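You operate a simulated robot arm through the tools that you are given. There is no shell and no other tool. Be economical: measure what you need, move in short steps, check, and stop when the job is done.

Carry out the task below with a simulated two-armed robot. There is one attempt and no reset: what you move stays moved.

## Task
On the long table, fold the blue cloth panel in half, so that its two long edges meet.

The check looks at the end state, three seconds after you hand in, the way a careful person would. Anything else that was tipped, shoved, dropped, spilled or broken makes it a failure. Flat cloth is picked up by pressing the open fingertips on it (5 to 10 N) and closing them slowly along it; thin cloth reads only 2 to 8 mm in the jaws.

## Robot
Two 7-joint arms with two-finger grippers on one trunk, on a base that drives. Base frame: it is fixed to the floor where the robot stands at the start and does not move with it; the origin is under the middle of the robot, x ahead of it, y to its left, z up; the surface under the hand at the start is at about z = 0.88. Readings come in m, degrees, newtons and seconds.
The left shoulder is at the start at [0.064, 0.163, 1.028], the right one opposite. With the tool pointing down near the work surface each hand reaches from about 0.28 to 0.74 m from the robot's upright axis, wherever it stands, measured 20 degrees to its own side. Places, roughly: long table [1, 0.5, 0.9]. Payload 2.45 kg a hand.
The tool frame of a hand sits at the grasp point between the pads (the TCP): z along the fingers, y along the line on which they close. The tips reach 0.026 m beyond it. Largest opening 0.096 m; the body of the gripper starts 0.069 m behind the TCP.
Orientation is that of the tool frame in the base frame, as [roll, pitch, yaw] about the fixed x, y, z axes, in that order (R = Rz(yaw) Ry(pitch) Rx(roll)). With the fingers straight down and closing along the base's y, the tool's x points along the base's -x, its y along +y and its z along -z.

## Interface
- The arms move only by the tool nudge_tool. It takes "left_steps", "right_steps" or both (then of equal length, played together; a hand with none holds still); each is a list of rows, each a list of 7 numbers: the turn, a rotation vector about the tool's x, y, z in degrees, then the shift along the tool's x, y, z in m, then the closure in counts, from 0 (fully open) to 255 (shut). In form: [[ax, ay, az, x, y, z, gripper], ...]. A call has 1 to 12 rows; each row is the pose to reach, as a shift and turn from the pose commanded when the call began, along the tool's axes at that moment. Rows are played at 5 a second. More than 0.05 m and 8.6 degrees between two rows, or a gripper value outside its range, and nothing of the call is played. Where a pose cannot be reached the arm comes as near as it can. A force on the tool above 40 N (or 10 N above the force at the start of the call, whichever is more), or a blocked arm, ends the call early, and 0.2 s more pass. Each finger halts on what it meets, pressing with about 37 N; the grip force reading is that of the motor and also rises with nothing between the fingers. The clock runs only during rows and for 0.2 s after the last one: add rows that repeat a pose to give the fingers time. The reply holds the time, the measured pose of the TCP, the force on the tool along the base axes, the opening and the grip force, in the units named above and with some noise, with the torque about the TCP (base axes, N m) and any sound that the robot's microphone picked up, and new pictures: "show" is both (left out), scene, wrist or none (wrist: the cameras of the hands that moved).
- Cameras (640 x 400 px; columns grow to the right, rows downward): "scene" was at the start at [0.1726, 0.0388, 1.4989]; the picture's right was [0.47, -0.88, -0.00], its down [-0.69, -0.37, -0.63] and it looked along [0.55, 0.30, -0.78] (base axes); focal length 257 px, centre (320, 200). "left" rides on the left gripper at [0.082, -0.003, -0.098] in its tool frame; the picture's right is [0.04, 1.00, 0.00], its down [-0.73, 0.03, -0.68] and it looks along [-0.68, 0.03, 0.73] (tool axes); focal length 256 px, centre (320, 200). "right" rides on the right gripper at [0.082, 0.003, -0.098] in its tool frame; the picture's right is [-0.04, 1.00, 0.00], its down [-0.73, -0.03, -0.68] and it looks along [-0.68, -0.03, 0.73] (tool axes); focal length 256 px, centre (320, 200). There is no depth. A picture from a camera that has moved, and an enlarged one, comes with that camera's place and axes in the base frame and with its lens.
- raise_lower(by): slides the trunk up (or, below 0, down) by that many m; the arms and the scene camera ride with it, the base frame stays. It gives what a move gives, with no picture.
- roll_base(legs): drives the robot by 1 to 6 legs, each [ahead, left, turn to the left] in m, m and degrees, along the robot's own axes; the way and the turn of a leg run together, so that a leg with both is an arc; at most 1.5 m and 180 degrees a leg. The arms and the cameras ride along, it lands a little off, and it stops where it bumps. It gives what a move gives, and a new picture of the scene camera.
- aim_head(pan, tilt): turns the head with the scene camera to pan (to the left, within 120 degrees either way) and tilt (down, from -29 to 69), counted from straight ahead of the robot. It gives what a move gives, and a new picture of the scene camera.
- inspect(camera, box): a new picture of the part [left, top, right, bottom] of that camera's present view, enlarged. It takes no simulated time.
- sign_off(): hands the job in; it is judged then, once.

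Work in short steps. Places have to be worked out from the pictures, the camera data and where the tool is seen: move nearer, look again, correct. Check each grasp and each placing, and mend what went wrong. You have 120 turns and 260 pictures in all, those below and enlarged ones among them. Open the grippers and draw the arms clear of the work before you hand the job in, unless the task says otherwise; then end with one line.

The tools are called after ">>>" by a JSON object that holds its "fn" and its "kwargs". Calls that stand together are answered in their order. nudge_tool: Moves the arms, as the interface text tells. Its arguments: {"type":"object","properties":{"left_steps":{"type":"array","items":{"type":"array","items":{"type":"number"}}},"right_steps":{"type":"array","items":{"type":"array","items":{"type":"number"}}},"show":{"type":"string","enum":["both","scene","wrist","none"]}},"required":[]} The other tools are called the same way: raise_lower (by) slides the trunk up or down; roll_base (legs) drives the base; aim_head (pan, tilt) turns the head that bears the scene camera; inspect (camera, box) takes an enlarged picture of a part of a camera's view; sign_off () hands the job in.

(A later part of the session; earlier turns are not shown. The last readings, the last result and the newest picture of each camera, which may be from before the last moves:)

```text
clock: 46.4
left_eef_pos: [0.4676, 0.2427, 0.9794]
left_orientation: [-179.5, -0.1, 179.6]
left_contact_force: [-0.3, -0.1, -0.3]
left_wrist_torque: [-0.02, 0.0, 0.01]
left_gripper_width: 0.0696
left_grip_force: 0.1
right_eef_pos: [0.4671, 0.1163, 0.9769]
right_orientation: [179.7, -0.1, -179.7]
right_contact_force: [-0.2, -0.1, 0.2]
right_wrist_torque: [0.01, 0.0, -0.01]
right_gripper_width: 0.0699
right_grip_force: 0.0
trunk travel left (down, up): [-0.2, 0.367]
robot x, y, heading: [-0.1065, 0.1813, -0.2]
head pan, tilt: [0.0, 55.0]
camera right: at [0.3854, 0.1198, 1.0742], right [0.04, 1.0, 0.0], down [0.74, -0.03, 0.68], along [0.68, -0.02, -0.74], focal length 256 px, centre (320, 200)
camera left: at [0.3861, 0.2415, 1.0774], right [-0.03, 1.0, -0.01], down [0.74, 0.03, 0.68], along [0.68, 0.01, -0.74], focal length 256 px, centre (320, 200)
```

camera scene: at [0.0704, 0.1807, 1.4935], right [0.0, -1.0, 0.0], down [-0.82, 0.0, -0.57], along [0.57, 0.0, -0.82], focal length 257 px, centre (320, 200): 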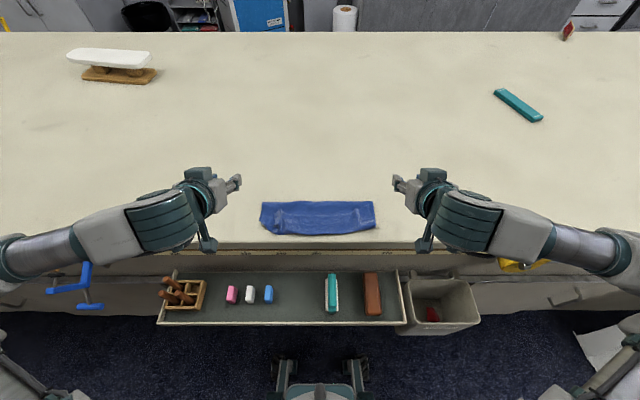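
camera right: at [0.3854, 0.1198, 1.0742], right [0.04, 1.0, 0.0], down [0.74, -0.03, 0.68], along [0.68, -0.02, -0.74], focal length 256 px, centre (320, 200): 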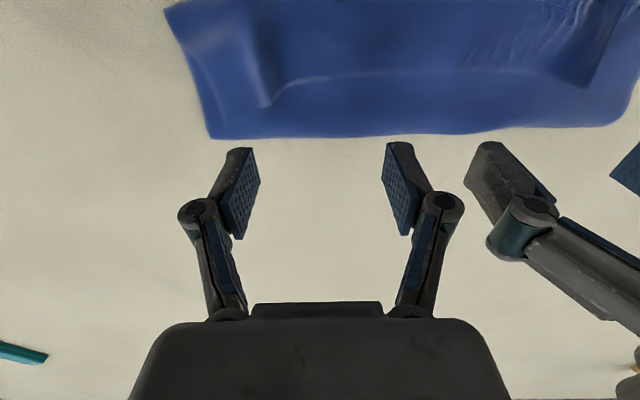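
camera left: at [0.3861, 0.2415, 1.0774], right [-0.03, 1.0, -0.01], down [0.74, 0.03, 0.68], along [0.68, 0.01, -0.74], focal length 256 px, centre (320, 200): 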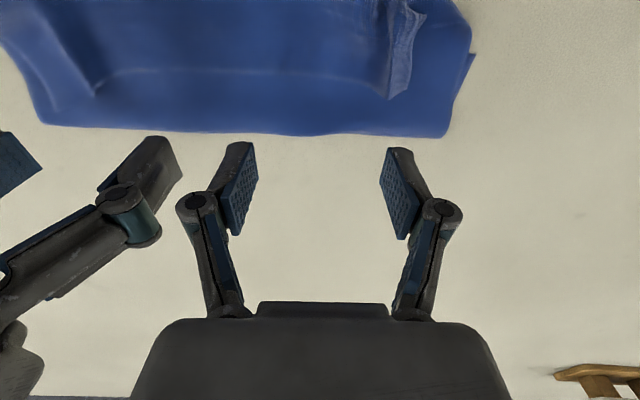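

Flap edge is at x≈0.441 and the fold at about 0.493. I'm lowering the tips behind the edge, between those two lines.

>>> {"fn": "nudge_tool", "kwargs": {"left_steps": [[0, 0, 0, -0.004, 0, 0.03, 70], [0, 0, 0, -0.004, 0, 0.055, 70], [0, 0, 0, -0.004, 0, 0.063, 70], [0, 0, 0, -0.004, 0, 0.068, 70], [0, 0, 0, -0.004, 0, 0.068, 70]], "right_steps": [[0, 0, 0, -0.004, 0, 0.03, 70], [0, 0, 0, -0.004, 0, 0.053, 70], [0, 0, 0, -0.004, 0, 0.061, 70], [0, 0, 0, -0.004, 0, 0.0655, 70], [0, 0, 0, -0.004, 0, 0.0655, 70]], "show": "wrist"}}

```text
clock: 47.6
left_eef_pos: [0.4704, 0.2433, 0.9119]
left_orientation: [-179.4, -0.1, 179.7]
left_contact_force: [-0.1, -0.1, 0.2]
left_wrist_torque: [-0.01, 0.0, -0.01]
left_gripper_width: 0.0696
left_grip_force: 0.0
right_eef_pos: [0.4721, 0.1158, 0.912]
right_orientation: [179.9, -0.2, -179.8]
right_contact_force: [0.2, 0.4, -0.6]
right_wrist_torque: [0.04, -0.03, 0.01]
right_gripper_width: 0.0694
right_grip_force: 0.1
trunk travel left (down, up): [-0.2, 0.367]
robot x, y, heading: [-0.1081, 0.1829, 0.0]
head pan, tilt: [0.0, 55.0]
camera right: at [0.3895, 0.1197, 1.0092], right [0.04, 1.0, 0.0], down [0.74, -0.03, 0.68], along [0.68, -0.02, -0.74], focal length 256 px, centre (320, 200)
camera left: at [0.3893, 0.2412, 1.0097], right [-0.03, 1.0, -0.01], down [0.74, 0.03, 0.68], along [0.68, 0.02, -0.74], focal length 256 px, centre (320, 200)
```

right: 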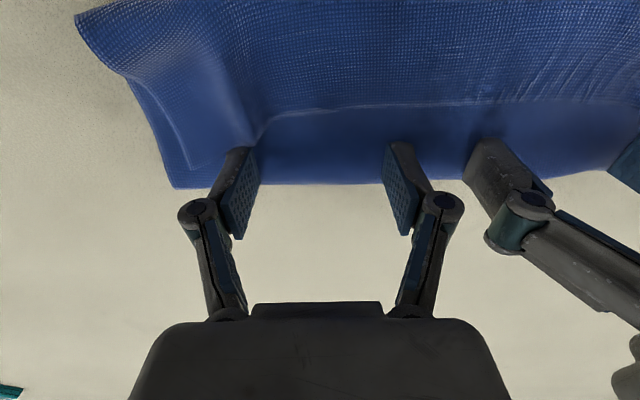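
left: 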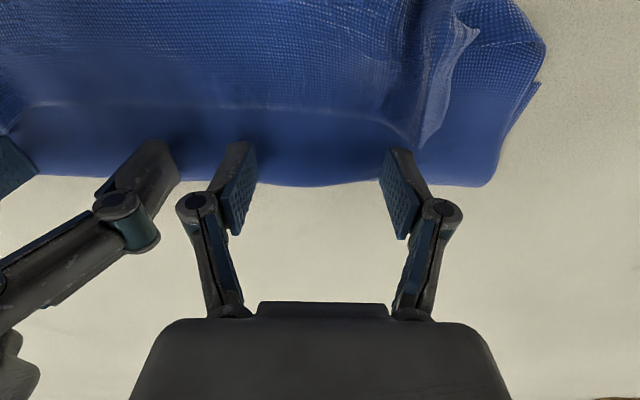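

The tips hover about 2 mm above the top layer. I'm going slightly lower and pushing 4 cm towards the robot.

>>> {"fn": "nudge_tool", "kwargs": {"left_steps": [[0, 0, 0, 0.005, 0, 0.0025, 70], [0, 0, 0, 0.014, 0, 0.0025, 70], [0, 0, 0, 0.023, 0, 0.0025, 70], [0, 0, 0, 0.032, 0, 0.0025, 70], [0, 0, 0, 0.041, 0, 0.0025, 70], [0, 0, 0, 0.05, 0, 0.0025, 70]], "right_steps": [[0, 0, 0, 0.005, 0, 0.0025, 70], [0, 0, 0, 0.014, 0, 0.0025, 70], [0, 0, 0, 0.023, 0, 0.0025, 70], [0, 0, 0, 0.032, 0, 0.0025, 70], [0, 0, 0, 0.041, 0, 0.0025, 70], [0, 0, 0, 0.05, 0, 0.0025, 70]]}}

```text
clock: 49.0
left_eef_pos: [0.4209, 0.2423, 0.9076]
left_orientation: [-179.5, -0.1, 179.6]
left_contact_force: [0.7, -0.6, 0.1]
left_wrist_torque: [-0.03, 0.01, 0.01]
left_gripper_width: 0.0698
left_grip_force: 0.1
right_eef_pos: [0.4208, 0.1143, 0.9072]
right_orientation: [179.9, -0.2, -179.8]
right_contact_force: [-0.6, 0.3, -0.2]
right_wrist_torque: [-0.03, 0.02, 0.01]
right_gripper_width: 0.0696
right_grip_force: 0.1
trunk travel left (down, up): [-0.2, 0.367]
robot x, y, heading: [-0.1051, 0.1804, -0.3]
head pan, tilt: [0.0, 55.0]
camera scene: at [0.0715, 0.1804, 1.4933], right [0.0, -1.0, 0.0], down [-0.82, 0.0, -0.57], along [0.57, 0.0, -0.82], focal length 257 px, centre (320, 200)
camera right: at [0.3379, 0.1185, 1.0065], right [0.04, 1.0, 0.0], down [0.74, -0.03, 0.68], along [0.68, -0.02, -0.74], focal length 256 px, centre (320, 200)
camera left: at [0.3402, 0.2412, 1.0061], right [-0.03, 1.0, -0.01], down [0.74, 0.03, 0.68], along [0.68, 0.02, -0.74], focal length 256 px, centre (320, 200)
```

scene: 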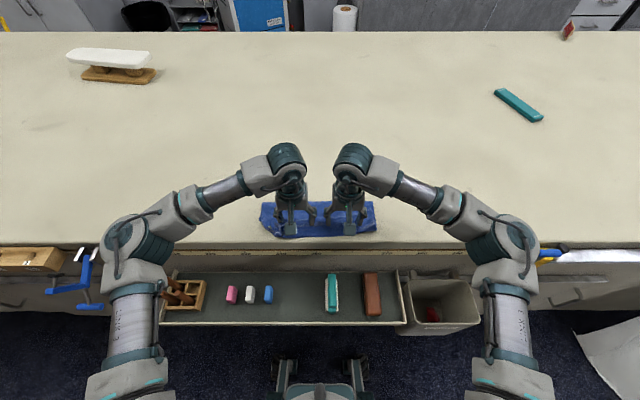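
right: 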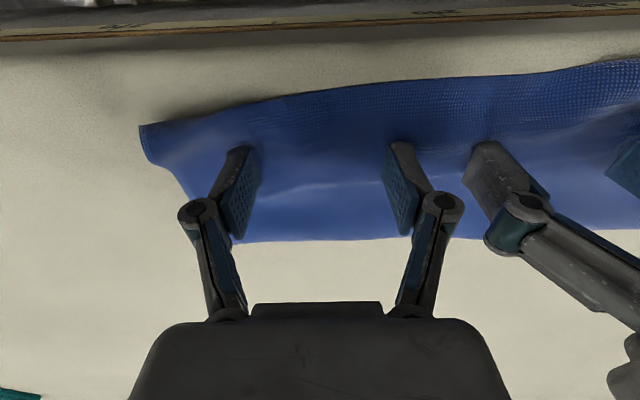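
left: 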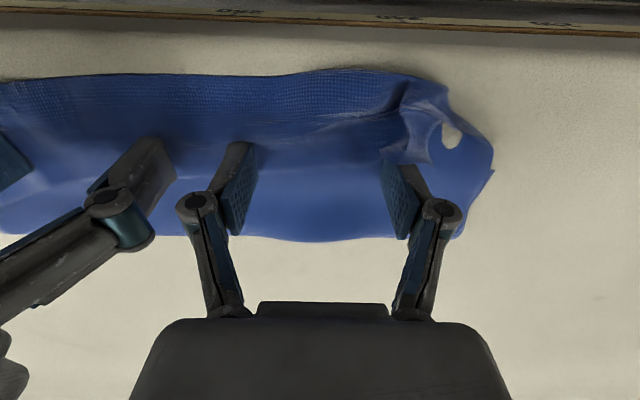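

It's working: the fold stayed at about x 0.497 while the flap got pushed up in front of the fingers. I'll keep pushing another 4 cm to roll it over.

>>> {"fn": "nudge_tool", "kwargs": {"left_steps": [[0, 0, 0, 0.009, 0, -0.001, 70], [0, 0, 0, 0.018, 0, -0.002, 70], [0, 0, 0, 0.027, 0, -0.003, 70], [0, 0, 0, 0.036, 0, -0.003, 70], [0, 0, 0, 0.045, 0, -0.003, 70]], "right_steps": [[0, 0, 0, 0.009, 0, -0.001, 70], [0, 0, 0, 0.018, 0, -0.002, 70], [0, 0, 0, 0.027, 0, -0.003, 70], [0, 0, 0, 0.036, 0, -0.003, 70], [0, 0, 0, 0.045, 0, -0.003, 70]], "show": "wrist"}}

>>> {"fn": "inspect", "kwargs": {"camera": "scene", "box": [240, 170, 400, 270]}}

```text
clock: 50.2
left_eef_pos: [0.3761, 0.2443, 0.9118]
left_orientation: [-179.5, -0.1, 179.5]
left_contact_force: [0.1, 0.1, 0.0]
left_wrist_torque: [0.02, -0.02, 0.0]
left_gripper_width: 0.0696
left_grip_force: 0.1
right_eef_pos: [0.3766, 0.1153, 0.9118]
right_orientation: [-180.0, -0.1, -179.7]
right_contact_force: [0.5, 0.3, 0.4]
right_wrist_torque: [-0.02, 0.01, 0.01]
right_gripper_width: 0.0699
right_grip_force: 0.3
trunk travel left (down, up): [-0.2, 0.367]
robot x, y, heading: [-0.1069, 0.1842, -0.3]
head pan, tilt: [0.0, 55.0]
camera right: at [0.2945, 0.119, 1.0093], right [0.04, 1.0, 0.0], down [0.74, -0.03, 0.68], along [0.68, -0.02, -0.74], focal length 256 px, centre (320, 200)
camera left: at [0.2956, 0.2424, 1.0093], right [-0.03, 1.0, -0.01], down [0.74, 0.03, 0.68], along [0.68, 0.01, -0.74], focal length 256 px, centre (320, 200)
```

right: 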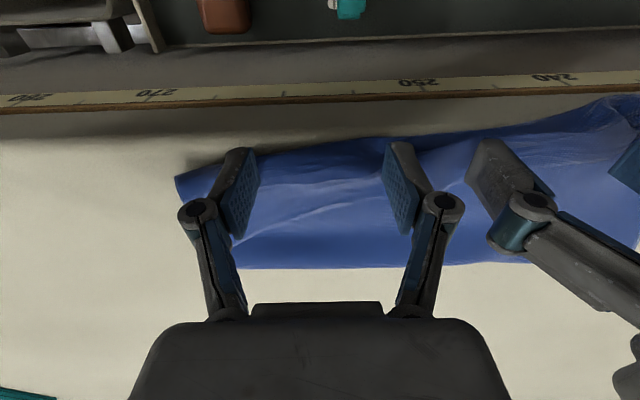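
left: 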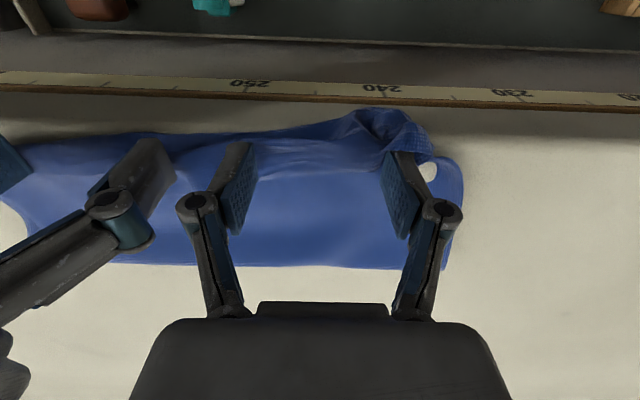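

```text
4.00 times, centred on (320, 220) of scene
camera zoom: at [0.0712, 0.1805, 1.4933], right [0.0, -1.0, 0.0], down [-0.82, 0.0, -0.57], along [0.57, 0.0, -0.82], focal length 1027 px, centre (320, 120)
```

zoom: 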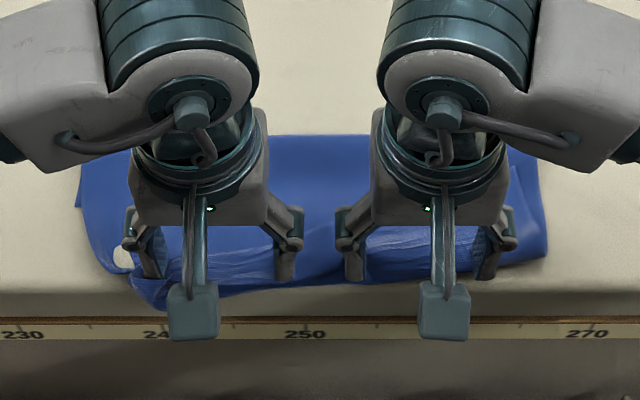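

The fold line still hasn't moved and the flap seems to have come over. I'm lifting the hands away to look.

>>> {"fn": "nudge_tool", "kwargs": {"left_steps": [[0, 0, 0, -0.005, 0, -0.02, 70], [0, 0, 0, -0.005, 0.02, -0.06, 70], [0, 0, 0, -0.005, 0.06, -0.09, 70], [0, 0, 0, -0.005, 0.1, -0.1, 70], [0, 0, 0, -0.005, 0.15, -0.1, 70]], "right_steps": [[0, 0, 0, -0.005, 0, -0.02, 70], [0, 0, 0, -0.005, -0.02, -0.06, 70], [0, 0, 0, -0.005, -0.06, -0.09, 70], [0, 0, 0, -0.005, -0.1, -0.1, 70], [0, 0, 0, -0.005, -0.15, -0.1, 70]], "show": "none"}}

>>> {"fn": "inspect", "kwargs": {"camera": "scene", "box": [240, 180, 400, 280]}}

```text
clock: 51.4
left_eef_pos: [0.3793, 0.3939, 1.0104]
left_orientation: [-179.5, -0.1, 179.5]
left_contact_force: [-0.7, 0.2, 0.0]
left_wrist_torque: [-0.06, -0.04, 0.01]
left_gripper_width: 0.07
left_grip_force: 0.1
right_eef_pos: [0.3797, -0.0379, 1.0123]
right_orientation: [179.8, -0.1, -179.8]
right_contact_force: [0.1, 0.8, -0.4]
right_wrist_torque: [0.02, -0.01, -0.01]
right_gripper_width: 0.0696
right_grip_force: 0.1
trunk travel left (down, up): [-0.2, 0.367]
robot x, y, heading: [-0.1055, 0.1752, -0.0]
head pan, tilt: [0.0, 55.0]
```

```text
4.00 times, centred on (320, 230) of scene
camera zoom: at [0.0697, 0.1803, 1.4935], right [0.0, -1.0, 0.0], down [-0.82, 0.0, -0.57], along [0.57, 0.0, -0.82], focal length 1027 px, centre (320, 80)
```

zoom: 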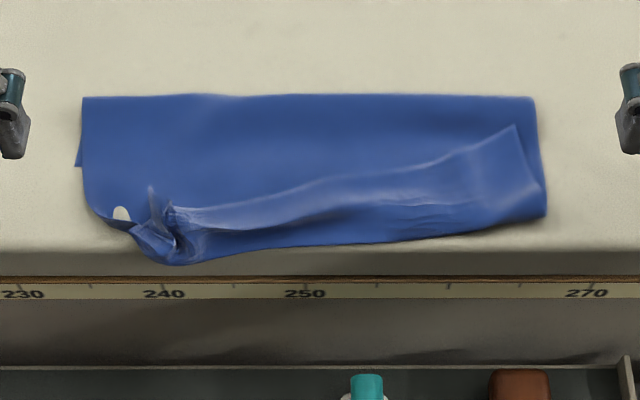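

The flap is still folded back, but its puckered corners stand up and can be gripped. I'll regrasp both, then pull the edge out over the table edge, where nothing underneath can make it bulge. First I'll move above the puckers for a close look.

>>> {"fn": "nudge_tool", "kwargs": {"left_steps": [[0, 0, 0, -0.002, -0.036, 0.015, 100], [0, 0, 0, -0.005, -0.072, 0.035, 137], [0, 0, 0, -0.009, -0.107, 0.055, 137], [0, 0, 0, -0.009, -0.107, 0.055, 137]], "right_steps": [[0, 0, 0, -0.02, 0.03, 0.015, 100], [0, 0, 0, -0.04, 0.06, 0.035, 137], [0, 0, 0, -0.06, 0.093, 0.055, 137], [0, 0, 0, -0.06, 0.093, 0.055, 137]], "show": "wrist"}}

```text
clock: 52.4
left_eef_pos: [0.3884, 0.2871, 0.9542]
left_orientation: [-179.6, -0.1, 179.6]
left_contact_force: [-0.9, 0.1, 0.5]
left_wrist_torque: [0.01, 0.01, 0.01]
left_gripper_width: 0.0443
left_grip_force: 0.1
right_eef_pos: [0.4428, 0.057, 0.956]
right_orientation: [179.9, -0.1, -179.8]
right_contact_force: [-0.7, 0.4, -0.3]
right_wrist_torque: [-0.01, -0.02, -0.01]
right_gripper_width: 0.0442
right_grip_force: 0.0
trunk travel left (down, up): [-0.2, 0.367]
robot x, y, heading: [-0.1041, 0.1789, -0.1]
head pan, tilt: [0.0, 55.0]
camera right: at [0.3596, 0.0607, 1.054], right [0.04, 1.0, 0.0], down [0.73, -0.03, 0.68], along [0.68, -0.02, -0.74], focal length 256 px, centre (320, 200)
camera left: at [0.3078, 0.2845, 1.0533], right [-0.03, 1.0, -0.01], down [0.73, 0.03, 0.68], along [0.68, 0.02, -0.74], focal length 256 px, centre (320, 200)
```

right: 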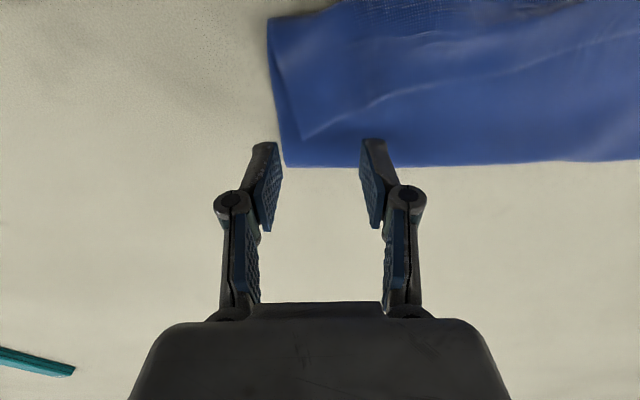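
left: 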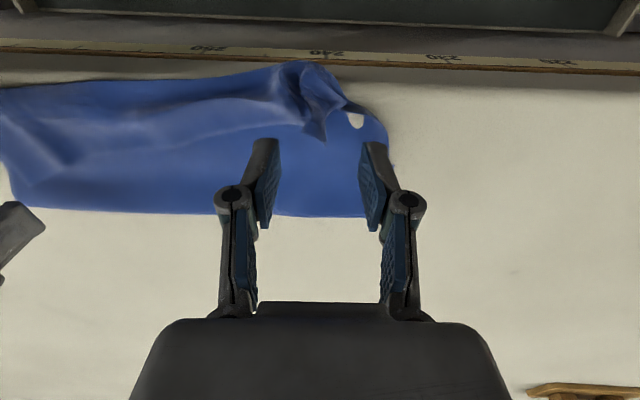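

Flap corners: right at about (0.448, 0.045), left tail tip at about (0.397, 0.289). I'm aligning over both and lowering to touch.

>>> {"fn": "nudge_tool", "kwargs": {"left_steps": [[0, 0, 0, 0.003, 0.002, 0.02, 137], [0, 0, 0, 0.003, 0.002, 0.036, 137], [0, 0, 0, 0.003, 0.002, 0.041, 137], [0, 0, 0, 0.003, 0.002, 0.045, 137], [0, 0, 0, 0.003, 0.002, 0.045, 137]], "right_steps": [[0, 0, 0, 0.01, 0.006, 0.02, 137], [0, 0, 0, 0.01, 0.006, 0.036, 137], [0, 0, 0, 0.01, 0.006, 0.04, 137], [0, 0, 0, 0.01, 0.006, 0.043, 137], [0, 0, 0, 0.01, 0.006, 0.043, 137]], "show": "wrist"}}

```text
clock: 53.6
left_eef_pos: [0.3879, 0.2883, 0.9084]
left_orientation: [-179.5, -0.1, 179.5]
left_contact_force: [1.1, -0.1, 0.9]
left_wrist_torque: [-0.02, -0.01, 0.0]
left_gripper_width: 0.0441
left_grip_force: 0.1
right_eef_pos: [0.4322, 0.0645, 0.9121]
right_orientation: [180.0, -0.3, -179.8]
right_contact_force: [0.4, 0.2, 0.1]
right_wrist_torque: [-0.01, -0.04, -0.02]
right_gripper_width: 0.0444
right_grip_force: 0.0
trunk travel left (down, up): [-0.2, 0.367]
robot x, y, heading: [-0.1063, 0.1815, -0.0]
head pan, tilt: [0.0, 55.0]
camera right: at [0.3494, 0.0676, 1.0113], right [0.04, 1.0, 0.0], down [0.74, -0.03, 0.68], along [0.68, -0.02, -0.74], focal length 256 px, centre (320, 200)
camera left: at [0.3068, 0.2868, 1.008], right [-0.03, 1.0, -0.01], down [0.74, 0.03, 0.68], along [0.68, 0.01, -0.74], focal length 256 px, centre (320, 200)
```

right: 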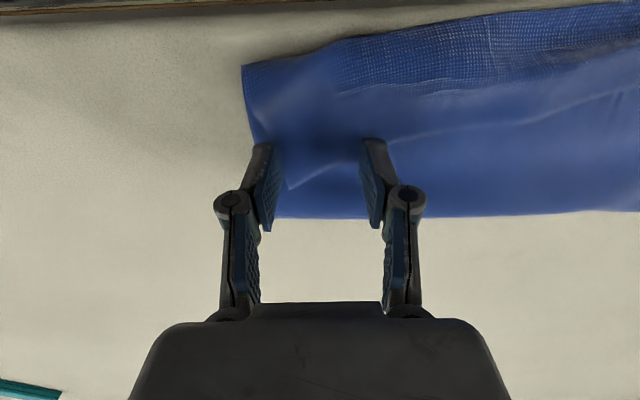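
left: 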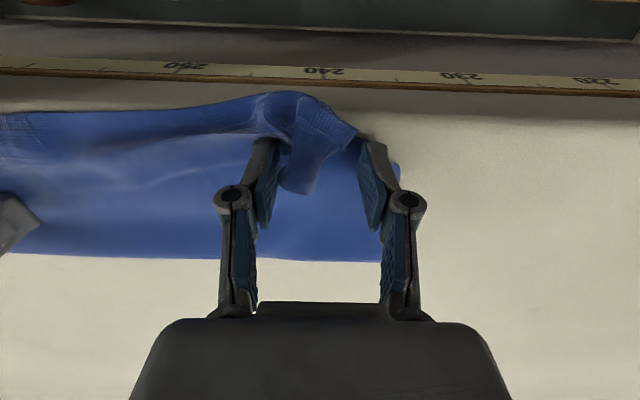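

The left fingers straddle the raised tail. I'm closing on it, and pressing the right hand slightly to ruck the flap.

>>> {"fn": "nudge_tool", "kwargs": {"left_steps": [[0, 0, 0, 0, 0, 0, 137], [0, 0, 0, 0, 0, 0, 150], [0, 0, 0, 0, 0, 0, 165], [0, 0, 0, 0, 0, 0, 180], [0, 0, 0, 0, 0, 0, 195], [0, 0, 0, 0, 0, 0, 210], [0, 0, 0, 0, 0, 0, 225], [0, 0, 0, 0, 0, 0, 240], [0, 0, 0, 0, 0, 0, 255], [0, 0, 0, 0, 0, 0, 255]], "right_steps": [[0, 0, 0, 0, 0, 0.002, 137], [0, 0, 0, 0, 0, 0.0035, 140], [0, 0, 0, 0, 0, 0.0035, 153], [0, 0, 0, 0, 0, 0.0035, 166], [0, 0, 0, 0, 0, 0.003, 180], [0, 0, 0, 0, 0, 0.003, 195], [0, 0, 0, 0, 0, 0.0025, 210], [0, 0, 0, 0, 0, 0.0025, 225], [0, 0, 0, 0, 0, 0.002, 240], [0, 0, 0, 0, 0, 0.002, 255]], "show": "wrist"}}

```text
clock: 55.8
left_eef_pos: [0.3861, 0.2895, 0.9098]
left_orientation: [-179.5, -0.1, 179.5]
left_contact_force: [0.3, -0.2, 2.6]
left_wrist_torque: [0.0, 0.02, 0.03]
left_gripper_width: 0.0008
left_grip_force: 29.9
right_eef_pos: [0.4308, 0.0654, 0.9101]
right_orientation: [179.9, -0.1, -179.8]
right_contact_force: [-0.4, -0.1, -1.2]
right_wrist_torque: [-0.02, -0.02, 0.03]
right_gripper_width: 0.0002
right_grip_force: 28.4
trunk travel left (down, up): [-0.2, 0.367]
robot x, y, heading: [-0.1068, 0.18, -0.3]
head pan, tilt: [0.0, 55.0]
camera right: at [0.3487, 0.0679, 1.0096], right [0.04, 1.0, 0.0], down [0.74, -0.03, 0.68], along [0.68, -0.02, -0.74], focal length 256 px, centre (320, 200)
camera left: at [0.3068, 0.2866, 1.0083], right [-0.03, 1.0, -0.01], down [0.74, 0.03, 0.68], along [0.68, 0.01, -0.74], focal length 256 px, centre (320, 200)
```

right: 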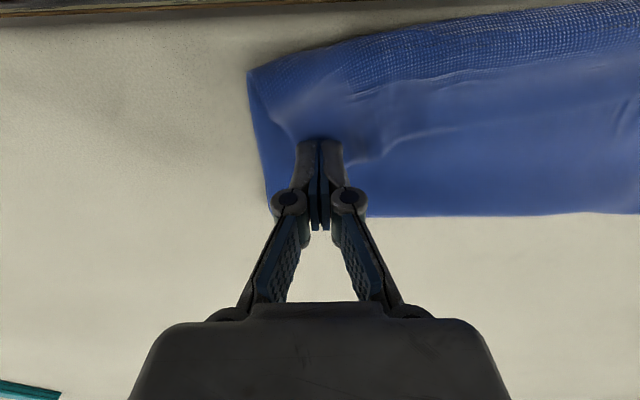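
left: 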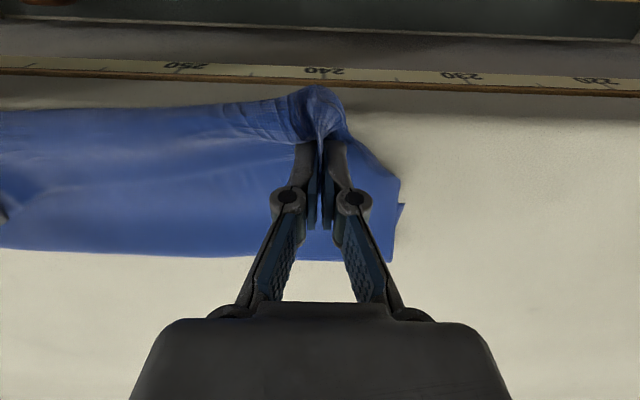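

I'm lifting 2.5 cm with a small pull towards the robot to check both holds.

>>> {"fn": "nudge_tool", "kwargs": {"left_steps": [[0, 0, 0, 0, 0, -0.012, 255], [0, 0, 0, 0.005, 0, -0.025, 255], [0, 0, 0, 0.005, 0, -0.025, 255]], "right_steps": [[0, 0, 0, 0, 0, -0.012, 255], [0, 0, 0, 0.005, 0, -0.025, 255], [0, 0, 0, 0.005, 0, -0.025, 255]], "show": "wrist"}}

```text
clock: 56.6
left_eef_pos: [0.3832, 0.2898, 0.9356]
left_orientation: [-179.4, -0.2, 179.6]
left_contact_force: [-0.2, -0.1, -3.8]
left_wrist_torque: [-0.02, 0.01, -0.01]
left_gripper_width: 0.0037
left_grip_force: 28.0
right_eef_pos: [0.4269, 0.065, 0.9357]
right_orientation: [179.9, -0.2, -179.8]
right_contact_force: [0.9, -0.6, 0.5]
right_wrist_torque: [0.02, -0.05, 0.0]
right_gripper_width: 0.0001
right_grip_force: 28.5
trunk travel left (down, up): [-0.2, 0.367]
robot x, y, heading: [-0.1028, 0.1821, 0.0]
head pan, tilt: [0.0, 55.0]
camera right: at [0.3454, 0.0681, 1.0337], right [0.04, 1.0, 0.0], down [0.74, -0.03, 0.68], along [0.68, -0.02, -0.74], focal length 256 px, centre (320, 200)
camera left: at [0.3028, 0.2869, 1.0333], right [-0.03, 1.0, -0.01], down [0.74, 0.03, 0.68], along [0.68, 0.02, -0.74], focal length 256 px, centre (320, 200)
```

right: 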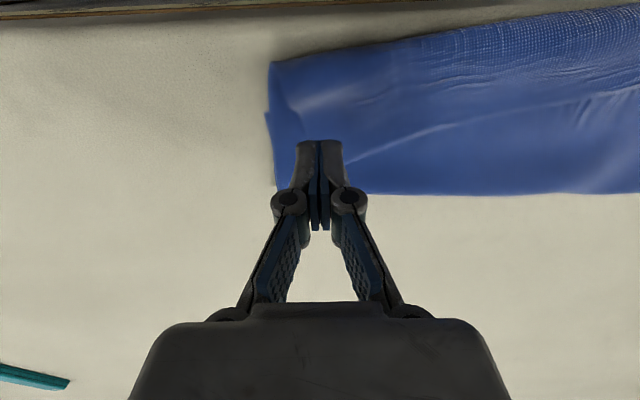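
left: 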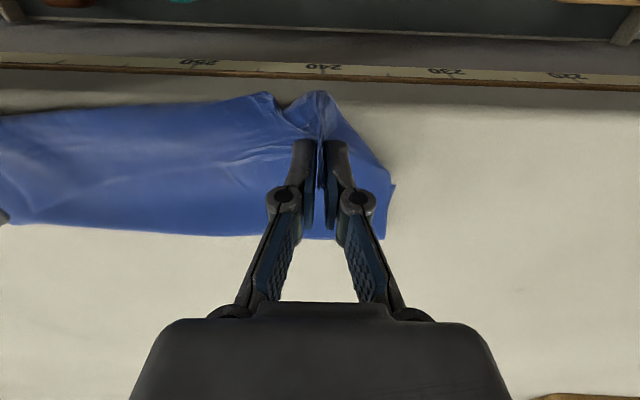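

The left hand holds but the right slipped. I'm retrying the right with a firmer press: open, go down, read the force.

>>> {"fn": "nudge_tool", "kwargs": {"right_steps": [[0, 0, 0, -0.003, 0.003, 0, 190], [0, 0, 0, -0.003, 0.003, 0.01, 137], [0, 0, 0, -0.003, 0.003, 0.022, 137], [0, 0, 0, -0.003, 0.003, 0.026, 137], [0, 0, 0, -0.003, 0.003, 0.028, 137], [0, 0, 0, -0.003, 0.003, 0.0295, 137], [0, 0, 0, -0.003, 0.003, 0.0295, 137]], "show": "wrist"}}

```text
clock: 58.2
left_eef_pos: [0.3837, 0.289, 0.9355]
left_orientation: [-179.5, 0.0, 179.6]
left_contact_force: [-0.4, 0.5, -1.2]
left_wrist_torque: [-0.04, -0.01, 0.03]
left_gripper_width: 0.0051
left_grip_force: 39.5
right_eef_pos: [0.4289, 0.0677, 0.9072]
right_orientation: [179.8, -0.1, -179.8]
right_contact_force: [0.5, -0.6, 6.0]
right_wrist_torque: [0.01, -0.01, 0.0]
right_gripper_width: 0.0453
right_grip_force: 0.3
trunk travel left (down, up): [-0.2, 0.367]
robot x, y, heading: [-0.1078, 0.1801, -0.2]
head pan, tilt: [0.0, 55.0]
camera right: at [0.3466, 0.0718, 1.005], right [0.04, 1.0, 0.0], down [0.73, -0.03, 0.68], along [0.68, -0.02, -0.74], focal length 256 px, centre (320, 200)
```

right: 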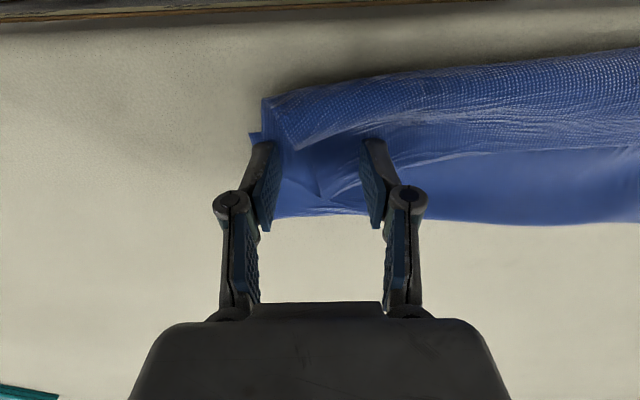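

There's 6 N on the right hand, so I'm closing slowly at this height.

>>> {"fn": "nudge_tool", "kwargs": {"right_steps": [[0, 0, 0, 0, 0, 0.0003, 147], [0, 0, 0, 0, 0, 0.0003, 159], [0, 0, 0, 0, 0, 0.0003, 171], [0, 0, 0, 0, 0, 0, 183], [0, 0, 0, 0, 0, 0, 195], [0, 0, 0, 0, 0, 0, 208], [0, 0, 0, 0, 0, -0.0004, 222], [0, 0, 0, 0, 0, -0.0006, 238], [0, 0, 0, 0, 0, -0.0006, 255], [0, 0, 0, 0, 0, -0.0006, 255], [0, 0, 0, 0, 0, -0.012, 255], [0, 0, 0, 0, 0, -0.025, 255]], "show": "wrist"}}

```text
clock: 60.8
left_eef_pos: [0.3839, 0.2882, 0.9355]
left_orientation: [-179.5, -0.2, 179.6]
left_contact_force: [0.2, -4.9, 0.1]
left_wrist_torque: [-0.13, 0.01, -0.06]
left_gripper_width: 0.0009
left_grip_force: 28.0
right_eef_pos: [0.4281, 0.0666, 0.9326]
right_orientation: [179.9, -0.2, -179.9]
right_contact_force: [-0.4, 3.9, 1.3]
right_wrist_torque: [0.02, -0.02, -0.06]
right_gripper_width: 0.0037
right_grip_force: 29.8
trunk travel left (down, up): [-0.2, 0.367]
robot x, y, heading: [-0.1049, 0.1824, -0.3]
head pan, tilt: [0.0, 55.0]
camera right: at [0.3469, 0.0712, 1.03], right [0.04, 1.0, 0.0], down [0.74, -0.03, 0.68], along [0.68, -0.02, -0.74], focal length 256 px, centre (320, 200)
```

right: 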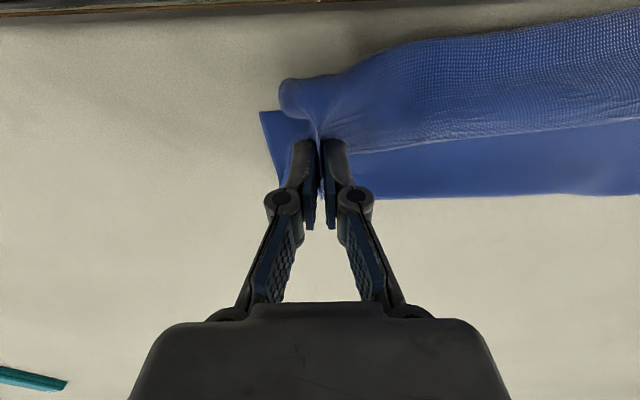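

Both hands hold the flap edge now. I'll lift, tilt to 60° and line the right hand up with the left, then roll back so the edge is beyond the table edge.

>>> {"fn": "nudge_tool", "kwargs": {"left_steps": [[0, -7.5, 0, 0, -0.002, -0.005, 255], [0, -15, 0, 0, -0.003, -0.01, 255], [0, -22.5, 0, 0, -0.003, -0.016, 255], [0, -30, 0, 0, -0.003, -0.022, 255], [0, -37.5, 0, 0, -0.003, -0.028, 255], [0, -45, 0, 0, -0.003, -0.034, 255], [0, -52.5, 0, 0, -0.003, -0.04, 255], [0, -60, 0, 0, -0.003, -0.04, 255]], "right_steps": [[0, -7.5, 0, 0.006, 0.002, -0.005, 255], [0, -15, 0, 0.012, 0.003, -0.01, 255], [0, -22.5, 0, 0.018, 0.003, -0.016, 255], [0, -30, 0, 0.024, 0.003, -0.022, 255], [0, -37.5, 0, 0.03, 0.003, -0.028, 255], [0, -45, 0, 0.036, 0.003, -0.034, 255], [0, -52.5, 0, 0.044, 0.003, -0.04, 255], [0, -60, 0, 0.044, 0.003, -0.04, 255]], "show": "wrist"}}

```text
clock: 62.6
left_eef_pos: [0.3824, 0.2866, 0.976]
left_orientation: [-178.9, 60.0, -179.5]
left_contact_force: [0.4, -2.3, 0.1]
left_wrist_torque: [-0.08, 0.0, -0.09]
left_gripper_width: 0.0034
left_grip_force: 29.9
right_eef_pos: [0.3844, 0.0692, 0.9726]
right_orientation: [179.6, 60.0, 179.8]
right_contact_force: [-0.8, 3.7, 0.0]
right_wrist_torque: [0.09, -0.08, 0.09]
right_gripper_width: 0.0017
right_grip_force: 33.4
trunk travel left (down, up): [-0.2, 0.367]
robot x, y, heading: [-0.1103, 0.1803, -0.3]
head pan, tilt: [0.0, 55.0]
camera right: at [0.259, 0.0745, 0.95], right [0.02, 1.0, 0.04], down [-0.22, -0.03, 0.97], along [0.98, -0.02, 0.22], focal length 256 px, centre (320, 200)
camera left: at [0.2568, 0.2837, 0.9537], right [-0.01, 1.0, -0.04], down [-0.22, 0.04, 0.97], along [0.98, 0.02, 0.22], focal length 256 px, centre (320, 200)
```

right: 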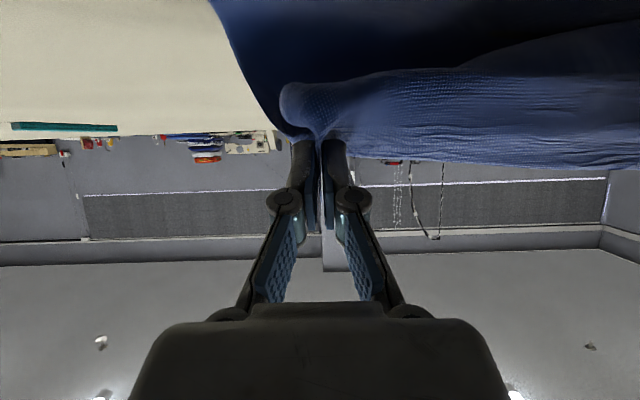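
left: 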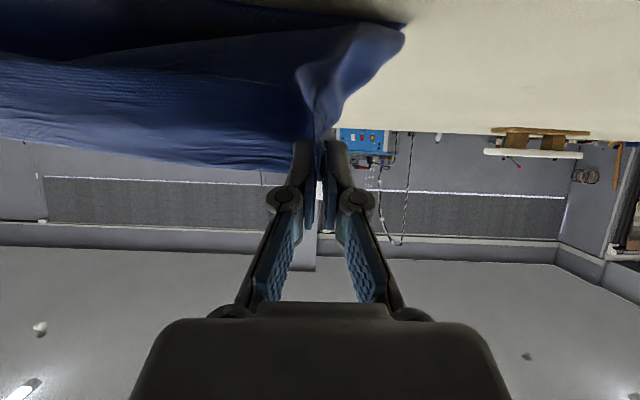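

Now the view looks straight into the open fold, with the sheet running back from the hands and no curl. I'll roll back and lower alternately until the edge is past the table edge.

>>> {"fn": "roll_base", "kwargs": {"legs": [[-0.04, 0, 0]]}}

>>> {"fn": "nudge_tool", "kwargs": {"left_steps": [[0, -5, 0, 0.01, 0, 0.006, 255], [0, -10, 0, 0.02, 0, 0.012, 255], [0, -15, 0, 0.035, 0, 0.02, 255], [0, -20, 0, 0.052, 0, 0.026, 255], [0, -20, 0, 0.061, 0, 0.028, 255]], "right_steps": [[0, -5, 0, 0.01, 0, 0.006, 255], [0, -10, 0, 0.02, 0, 0.012, 255], [0, -15, 0, 0.035, 0, 0.02, 255], [0, -20, 0, 0.052, 0, 0.026, 255], [0, -20, 0, 0.061, 0, 0.028, 255]], "show": "none"}}

>>> {"fn": "roll_base", "kwargs": {"legs": [[-0.03, 0, 0]]}}

>>> {"fn": "inspect", "kwargs": {"camera": "scene", "box": [240, 160, 400, 260]}}

```text
clock: 63.5
left_eef_pos: [0.3434, 0.2871, 0.9743]
left_orientation: [-178.9, 59.9, -179.6]
left_contact_force: [-0.9, -3.7, -0.5]
left_wrist_torque: [-0.05, -0.03, -0.15]
left_gripper_width: 0.0026
left_grip_force: 29.9
right_eef_pos: [0.3456, 0.0711, 0.9718]
right_orientation: [179.7, 59.9, -180.0]
right_contact_force: [-0.2, 2.4, 0.6]
right_wrist_torque: [0.15, -0.04, 0.11]
right_gripper_width: 0.005
right_grip_force: 34.7
trunk travel left (down, up): [-0.2, 0.367]
robot x, y, heading: [-0.1462, 0.1796, -0.1]
head pan, tilt: [0.0, 55.0]
camera scene: at [0.0314, 0.1805, 1.4932], right [0.0, -1.0, 0.0], down [-0.82, 0.0, -0.57], along [0.57, 0.0, -0.82], focal length 257 px, centre (320, 200)
```

scene: 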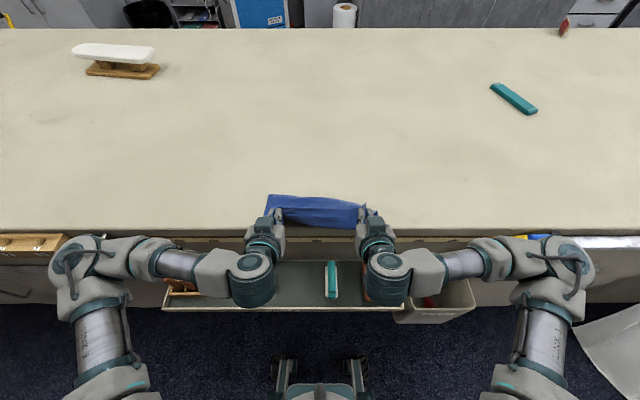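

```text
clock: 64.7
left_eef_pos: [0.3362, 0.2842, 0.9089]
left_orientation: [-176.7, 80.1, -177.2]
left_contact_force: [-1.5, -3.7, 0.1]
left_wrist_torque: [0.0, -0.01, -0.07]
left_gripper_width: 0.0022
left_grip_force: 35.2
left hand out of reach, approached as far as the arm can: row 3, 4, 5
right_eef_pos: [0.338, 0.0709, 0.9054]
right_orientation: [178.9, 80.2, 179.1]
right_contact_force: [-4.1, 2.6, 1.1]
right_wrist_torque: [-0.05, 0.01, -0.16]
right_gripper_width: 0.0046
right_grip_force: 32.0
trunk travel left (down, up): [-0.2, 0.367]
robot x, y, heading: [-0.1459, 0.1804, -0.1]
head pan, tilt: [0.0, 55.0]
```

```text
clock: 65.5
left_eef_pos: [0.3058, 0.2856, 0.909]
left_orientation: [-177.1, 80.1, -177.4]
left_contact_force: [-0.3, -2.8, -0.4]
left_wrist_torque: [-0.01, 0.07, -0.16]
left_gripper_width: 0.0033
left_grip_force: 30.2
right_eef_pos: [0.306, 0.0711, 0.9067]
right_orientation: [178.8, 80.1, 179.1]
right_contact_force: [0.1, 1.3, -0.7]
right_wrist_torque: [0.14, -0.04, 0.32]
right_gripper_width: 0.0037
right_grip_force: 37.4
trunk travel left (down, up): [-0.2, 0.367]
robot x, y, heading: [-0.1726, 0.1795, 0.1]
head pan, tilt: [0.0, 55.0]
camera scene: at [0.0023, 0.1804, 1.4931], right [0.0, -1.0, 0.0], down [-0.82, 0.0, -0.57], along [0.57, 0.0, -0.82], focal length 257 px, centre (320, 200)
```

scene: 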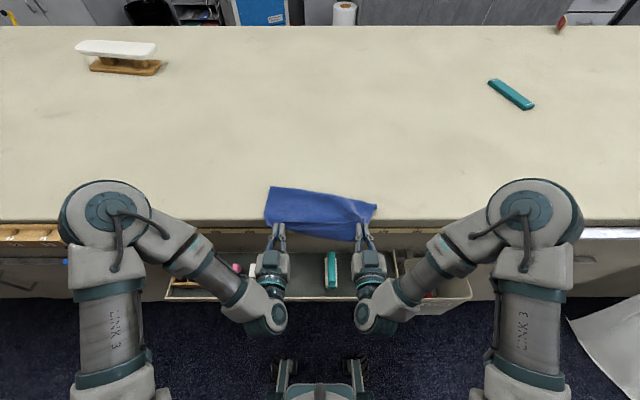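

```text
4.00 times, centred on (320, 210) of scene
camera zoom: at [0.0023, 0.1804, 1.4931], right [0.0, -1.0, 0.0], down [-0.82, 0.0, -0.57], along [0.57, 0.0, -0.82], focal length 1027 px, centre (320, 160)
```

zoom: 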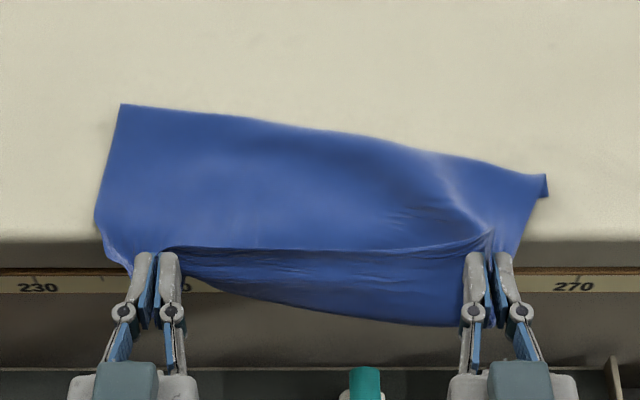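

The cloth pulled back skewed: the fold is at about x 0.47 on the left but about 0.41 on the right. I'll lift and carry the edge forward again to relax it and see where the bottom layer is.

>>> {"fn": "nudge_tool", "kwargs": {"left_steps": [[0, 5, 0, -0.03, 0, -0.005, 255], [0, 10, 0, -0.06, 0, -0.01, 255], [0, 15, 0, -0.08, 0, -0.014, 255], [0, 20, 0, -0.09, 0, -0.016, 255], [0, 25, 0, -0.1, 0, -0.017, 255]], "right_steps": [[0, 5, 0, -0.03, 0, -0.005, 255], [0, 10, 0, -0.06, 0, -0.01, 255], [0, 15, 0, -0.08, 0, -0.014, 255], [0, 20, 0, -0.09, 0, -0.016, 255], [0, 25, 0, -0.1, 0, -0.017, 255]], "show": "none"}}

>>> {"fn": "roll_base", "kwargs": {"legs": [[0.24, 0, 0]]}}

>>> {"fn": "inspect", "kwargs": {"camera": "scene", "box": [220, 150, 420, 275]}}

```text
clock: 66.8
left_eef_pos: [0.3016, 0.2845, 1.0145]
left_orientation: [-179.1, 55.3, -179.8]
left_contact_force: [0.3, -2.7, -0.4]
left_wrist_torque: [0.0, -0.01, 0.04]
left_gripper_width: 0.0032
left_grip_force: 37.1
left hand out of reach, approached as far as the arm can: row 1, 2
right_eef_pos: [0.3045, 0.0709, 1.0103]
right_orientation: [179.6, 55.3, 179.9]
right_contact_force: [3.5, 3.0, -2.0]
right_wrist_torque: [-0.02, 0.0, -0.02]
right_gripper_width: 0.0032
right_grip_force: 28.1
right hand out of reach, approached as far as the arm can: row 1, 2
trunk travel left (down, up): [-0.2, 0.367]
robot x, y, heading: [-0.1759, 0.1773, 0.0]
head pan, tilt: [0.0, 55.0]
```

```text
clock: 68.5
left_eef_pos: [0.545, 0.2864, 1.0138]
left_orientation: [-179.0, 55.3, -179.4]
left_contact_force: [2.7, -2.7, -1.9]
left_wrist_torque: [-0.01, 0.03, 0.05]
left_gripper_width: 0.0031
left_grip_force: 27.7
right_eef_pos: [0.5481, 0.0734, 1.0087]
right_orientation: [179.7, 55.3, -179.8]
right_contact_force: [-1.1, 3.4, -0.1]
right_wrist_torque: [0.05, -0.04, -0.04]
right_gripper_width: 0.0035
right_grip_force: 29.3
trunk travel left (down, up): [-0.2, 0.367]
robot x, y, heading: [0.07, 0.1829, 0.2]
head pan, tilt: [0.0, 55.0]
camera scene: at [0.2446, 0.1813, 1.4936], right [0.0, -1.0, 0.0], down [-0.82, 0.0, -0.57], along [0.57, 0.0, -0.82], focal length 257 px, centre (320, 200)
```

scene: 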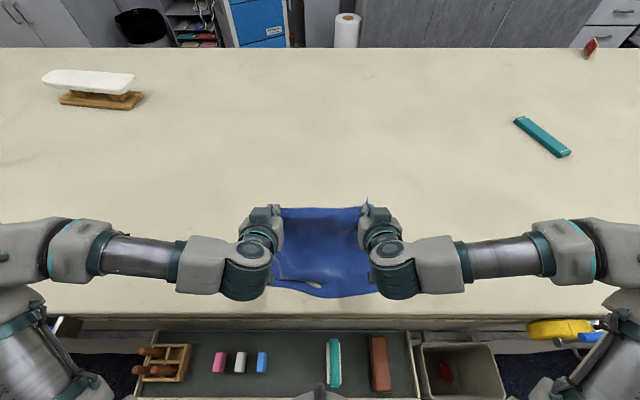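

```text
3.20 times, centred on (320, 212) of scene
camera zoom: at [0.2446, 0.1813, 1.4936], right [0.0, -1.0, 0.0], down [-0.82, 0.0, -0.57], along [0.57, 0.0, -0.82], focal length 822 px, centre (320, 160)
```

zoom: 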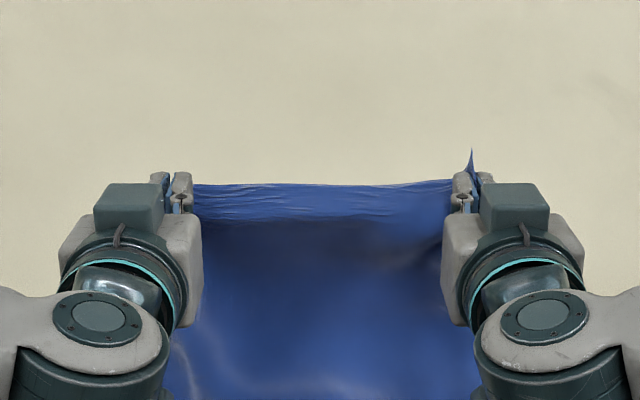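

Both corners are still held. New insight: if the sheet leans back towards me nearly taut from the fold when I open, it will unbend and fall forward. I'll set the hands at x≈0.42, z≈0.965 and 80° tilt, with the right hand slightly nearer because the bottom layer is skewed.

>>> {"fn": "roll_base", "kwargs": {"legs": [[-0.125, 0, 0]]}}

>>> {"fn": "nudge_tool", "kwargs": {"left_steps": [[0, -5, 0, 0.004, 0, 0.006, 255], [0, -10, 0, 0.008, 0, 0.012, 255], [0, -15, 0, 0.014, 0, 0.018, 255], [0, -20, 0, 0.02, 0, 0.026, 255], [0, -25, 0, 0.033, 0, 0.036, 255], [0, -25, 0, 0.033, 0, 0.036, 255]], "right_steps": [[0, -5, 0, 0.009, 0, 0.002, 255], [0, -10, 0, 0.018, 0, 0.004, 255], [0, -15, 0, 0.027, 0, 0.004, 255], [0, -20, 0, 0.036, 0, 0.008, 255], [0, -25, 0, 0.046, 0, 0.011, 255], [0, -25, 0, 0.046, 0, 0.011, 255]], "show": "wrist"}}

>>> {"fn": "inspect", "kwargs": {"camera": "scene", "box": [240, 150, 400, 250]}}

```text
clock: 69.8
left_eef_pos: [0.4156, 0.2867, 1.014]
left_orientation: [-179.1, 55.5, -179.5]
left_contact_force: [-2.9, 5.1, 2.1]
left_wrist_torque: [0.27, -0.01, 0.46]
left_gripper_width: 0.0029
left_grip_force: 30.3
right_eef_pos: [0.4195, 0.0732, 1.0127]
right_orientation: [179.7, 55.4, -179.7]
right_contact_force: [-1.2, 1.7, 2.6]
right_wrist_torque: [0.01, -0.03, -0.01]
right_gripper_width: 0.0017
right_grip_force: 33.7
trunk travel left (down, up): [-0.2, 0.367]
robot x, y, heading: [-0.0592, 0.1804, -0.1]
head pan, tilt: [0.0, 55.0]
camera scene: at [0.1187, 0.1807, 1.4933], right [0.0, -1.0, 0.0], down [-0.82, 0.0, -0.57], along [0.57, 0.0, -0.82], focal length 257 px, centre (320, 200)
```

scene: 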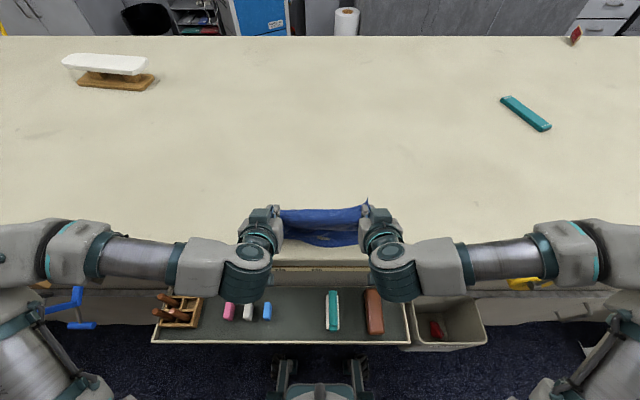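

```text
clock: 71.2
left_eef_pos: [0.4326, 0.2802, 0.9669]
left_orientation: [-176.7, 80.8, -176.8]
left_contact_force: [-0.7, -1.1, 0.5]
left_wrist_torque: [-0.02, 0.03, 0.03]
left_gripper_width: 0.0026
left_grip_force: 36.5
left hand out of reach, approached as far as the arm can: row 3, 4, 5, 6
right_eef_pos: [0.4274, 0.092, 0.9677]
right_orientation: [178.7, 80.7, 179.2]
right_contact_force: [-0.4, 0.4, -0.5]
right_wrist_torque: [0.02, 0.05, 0.0]
right_gripper_width: 0.0026
right_grip_force: 29.3
right hand out of reach, approached as far as the arm can: row 2, 3, 4, 5, 6
trunk travel left (down, up): [-0.2, 0.367]
robot x, y, heading: [-0.06, 0.1799, 0.2]
head pan, tilt: [0.0, 55.0]
camera right: at [0.3169, 0.0948, 0.9019], right [0.0, 1.0, 0.04], down [-0.55, -0.04, 0.83], along [0.83, -0.02, 0.55], focal length 256 px, centre (320, 200)
camera left: at [0.3227, 0.2773, 0.9029], right [-0.01, 1.0, -0.05], down [-0.55, 0.04, 0.83], along [0.83, 0.03, 0.55], focal length 256 px, centre (320, 200)
```

right: 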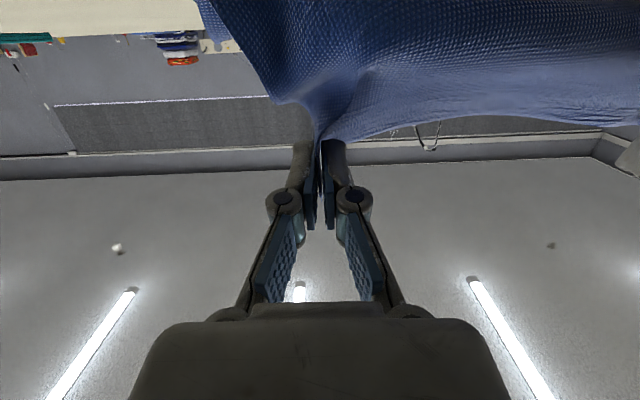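
left: 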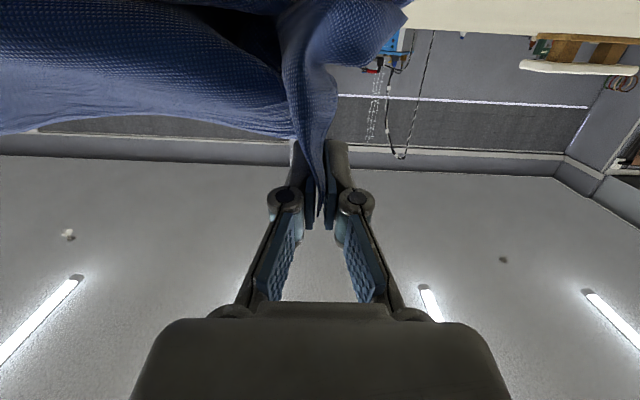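

```text
4.00 times, centred on (320, 200) of scene
camera zoom: at [0.1177, 0.181, 1.4937], right [0.0, -1.0, 0.0], down [-0.82, 0.0, -0.57], along [0.57, 0.0, -0.82], focal length 1027 px, centre (320, 200)
```

zoom: 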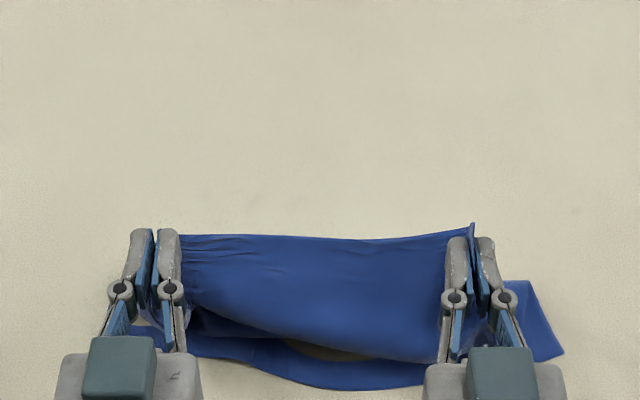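

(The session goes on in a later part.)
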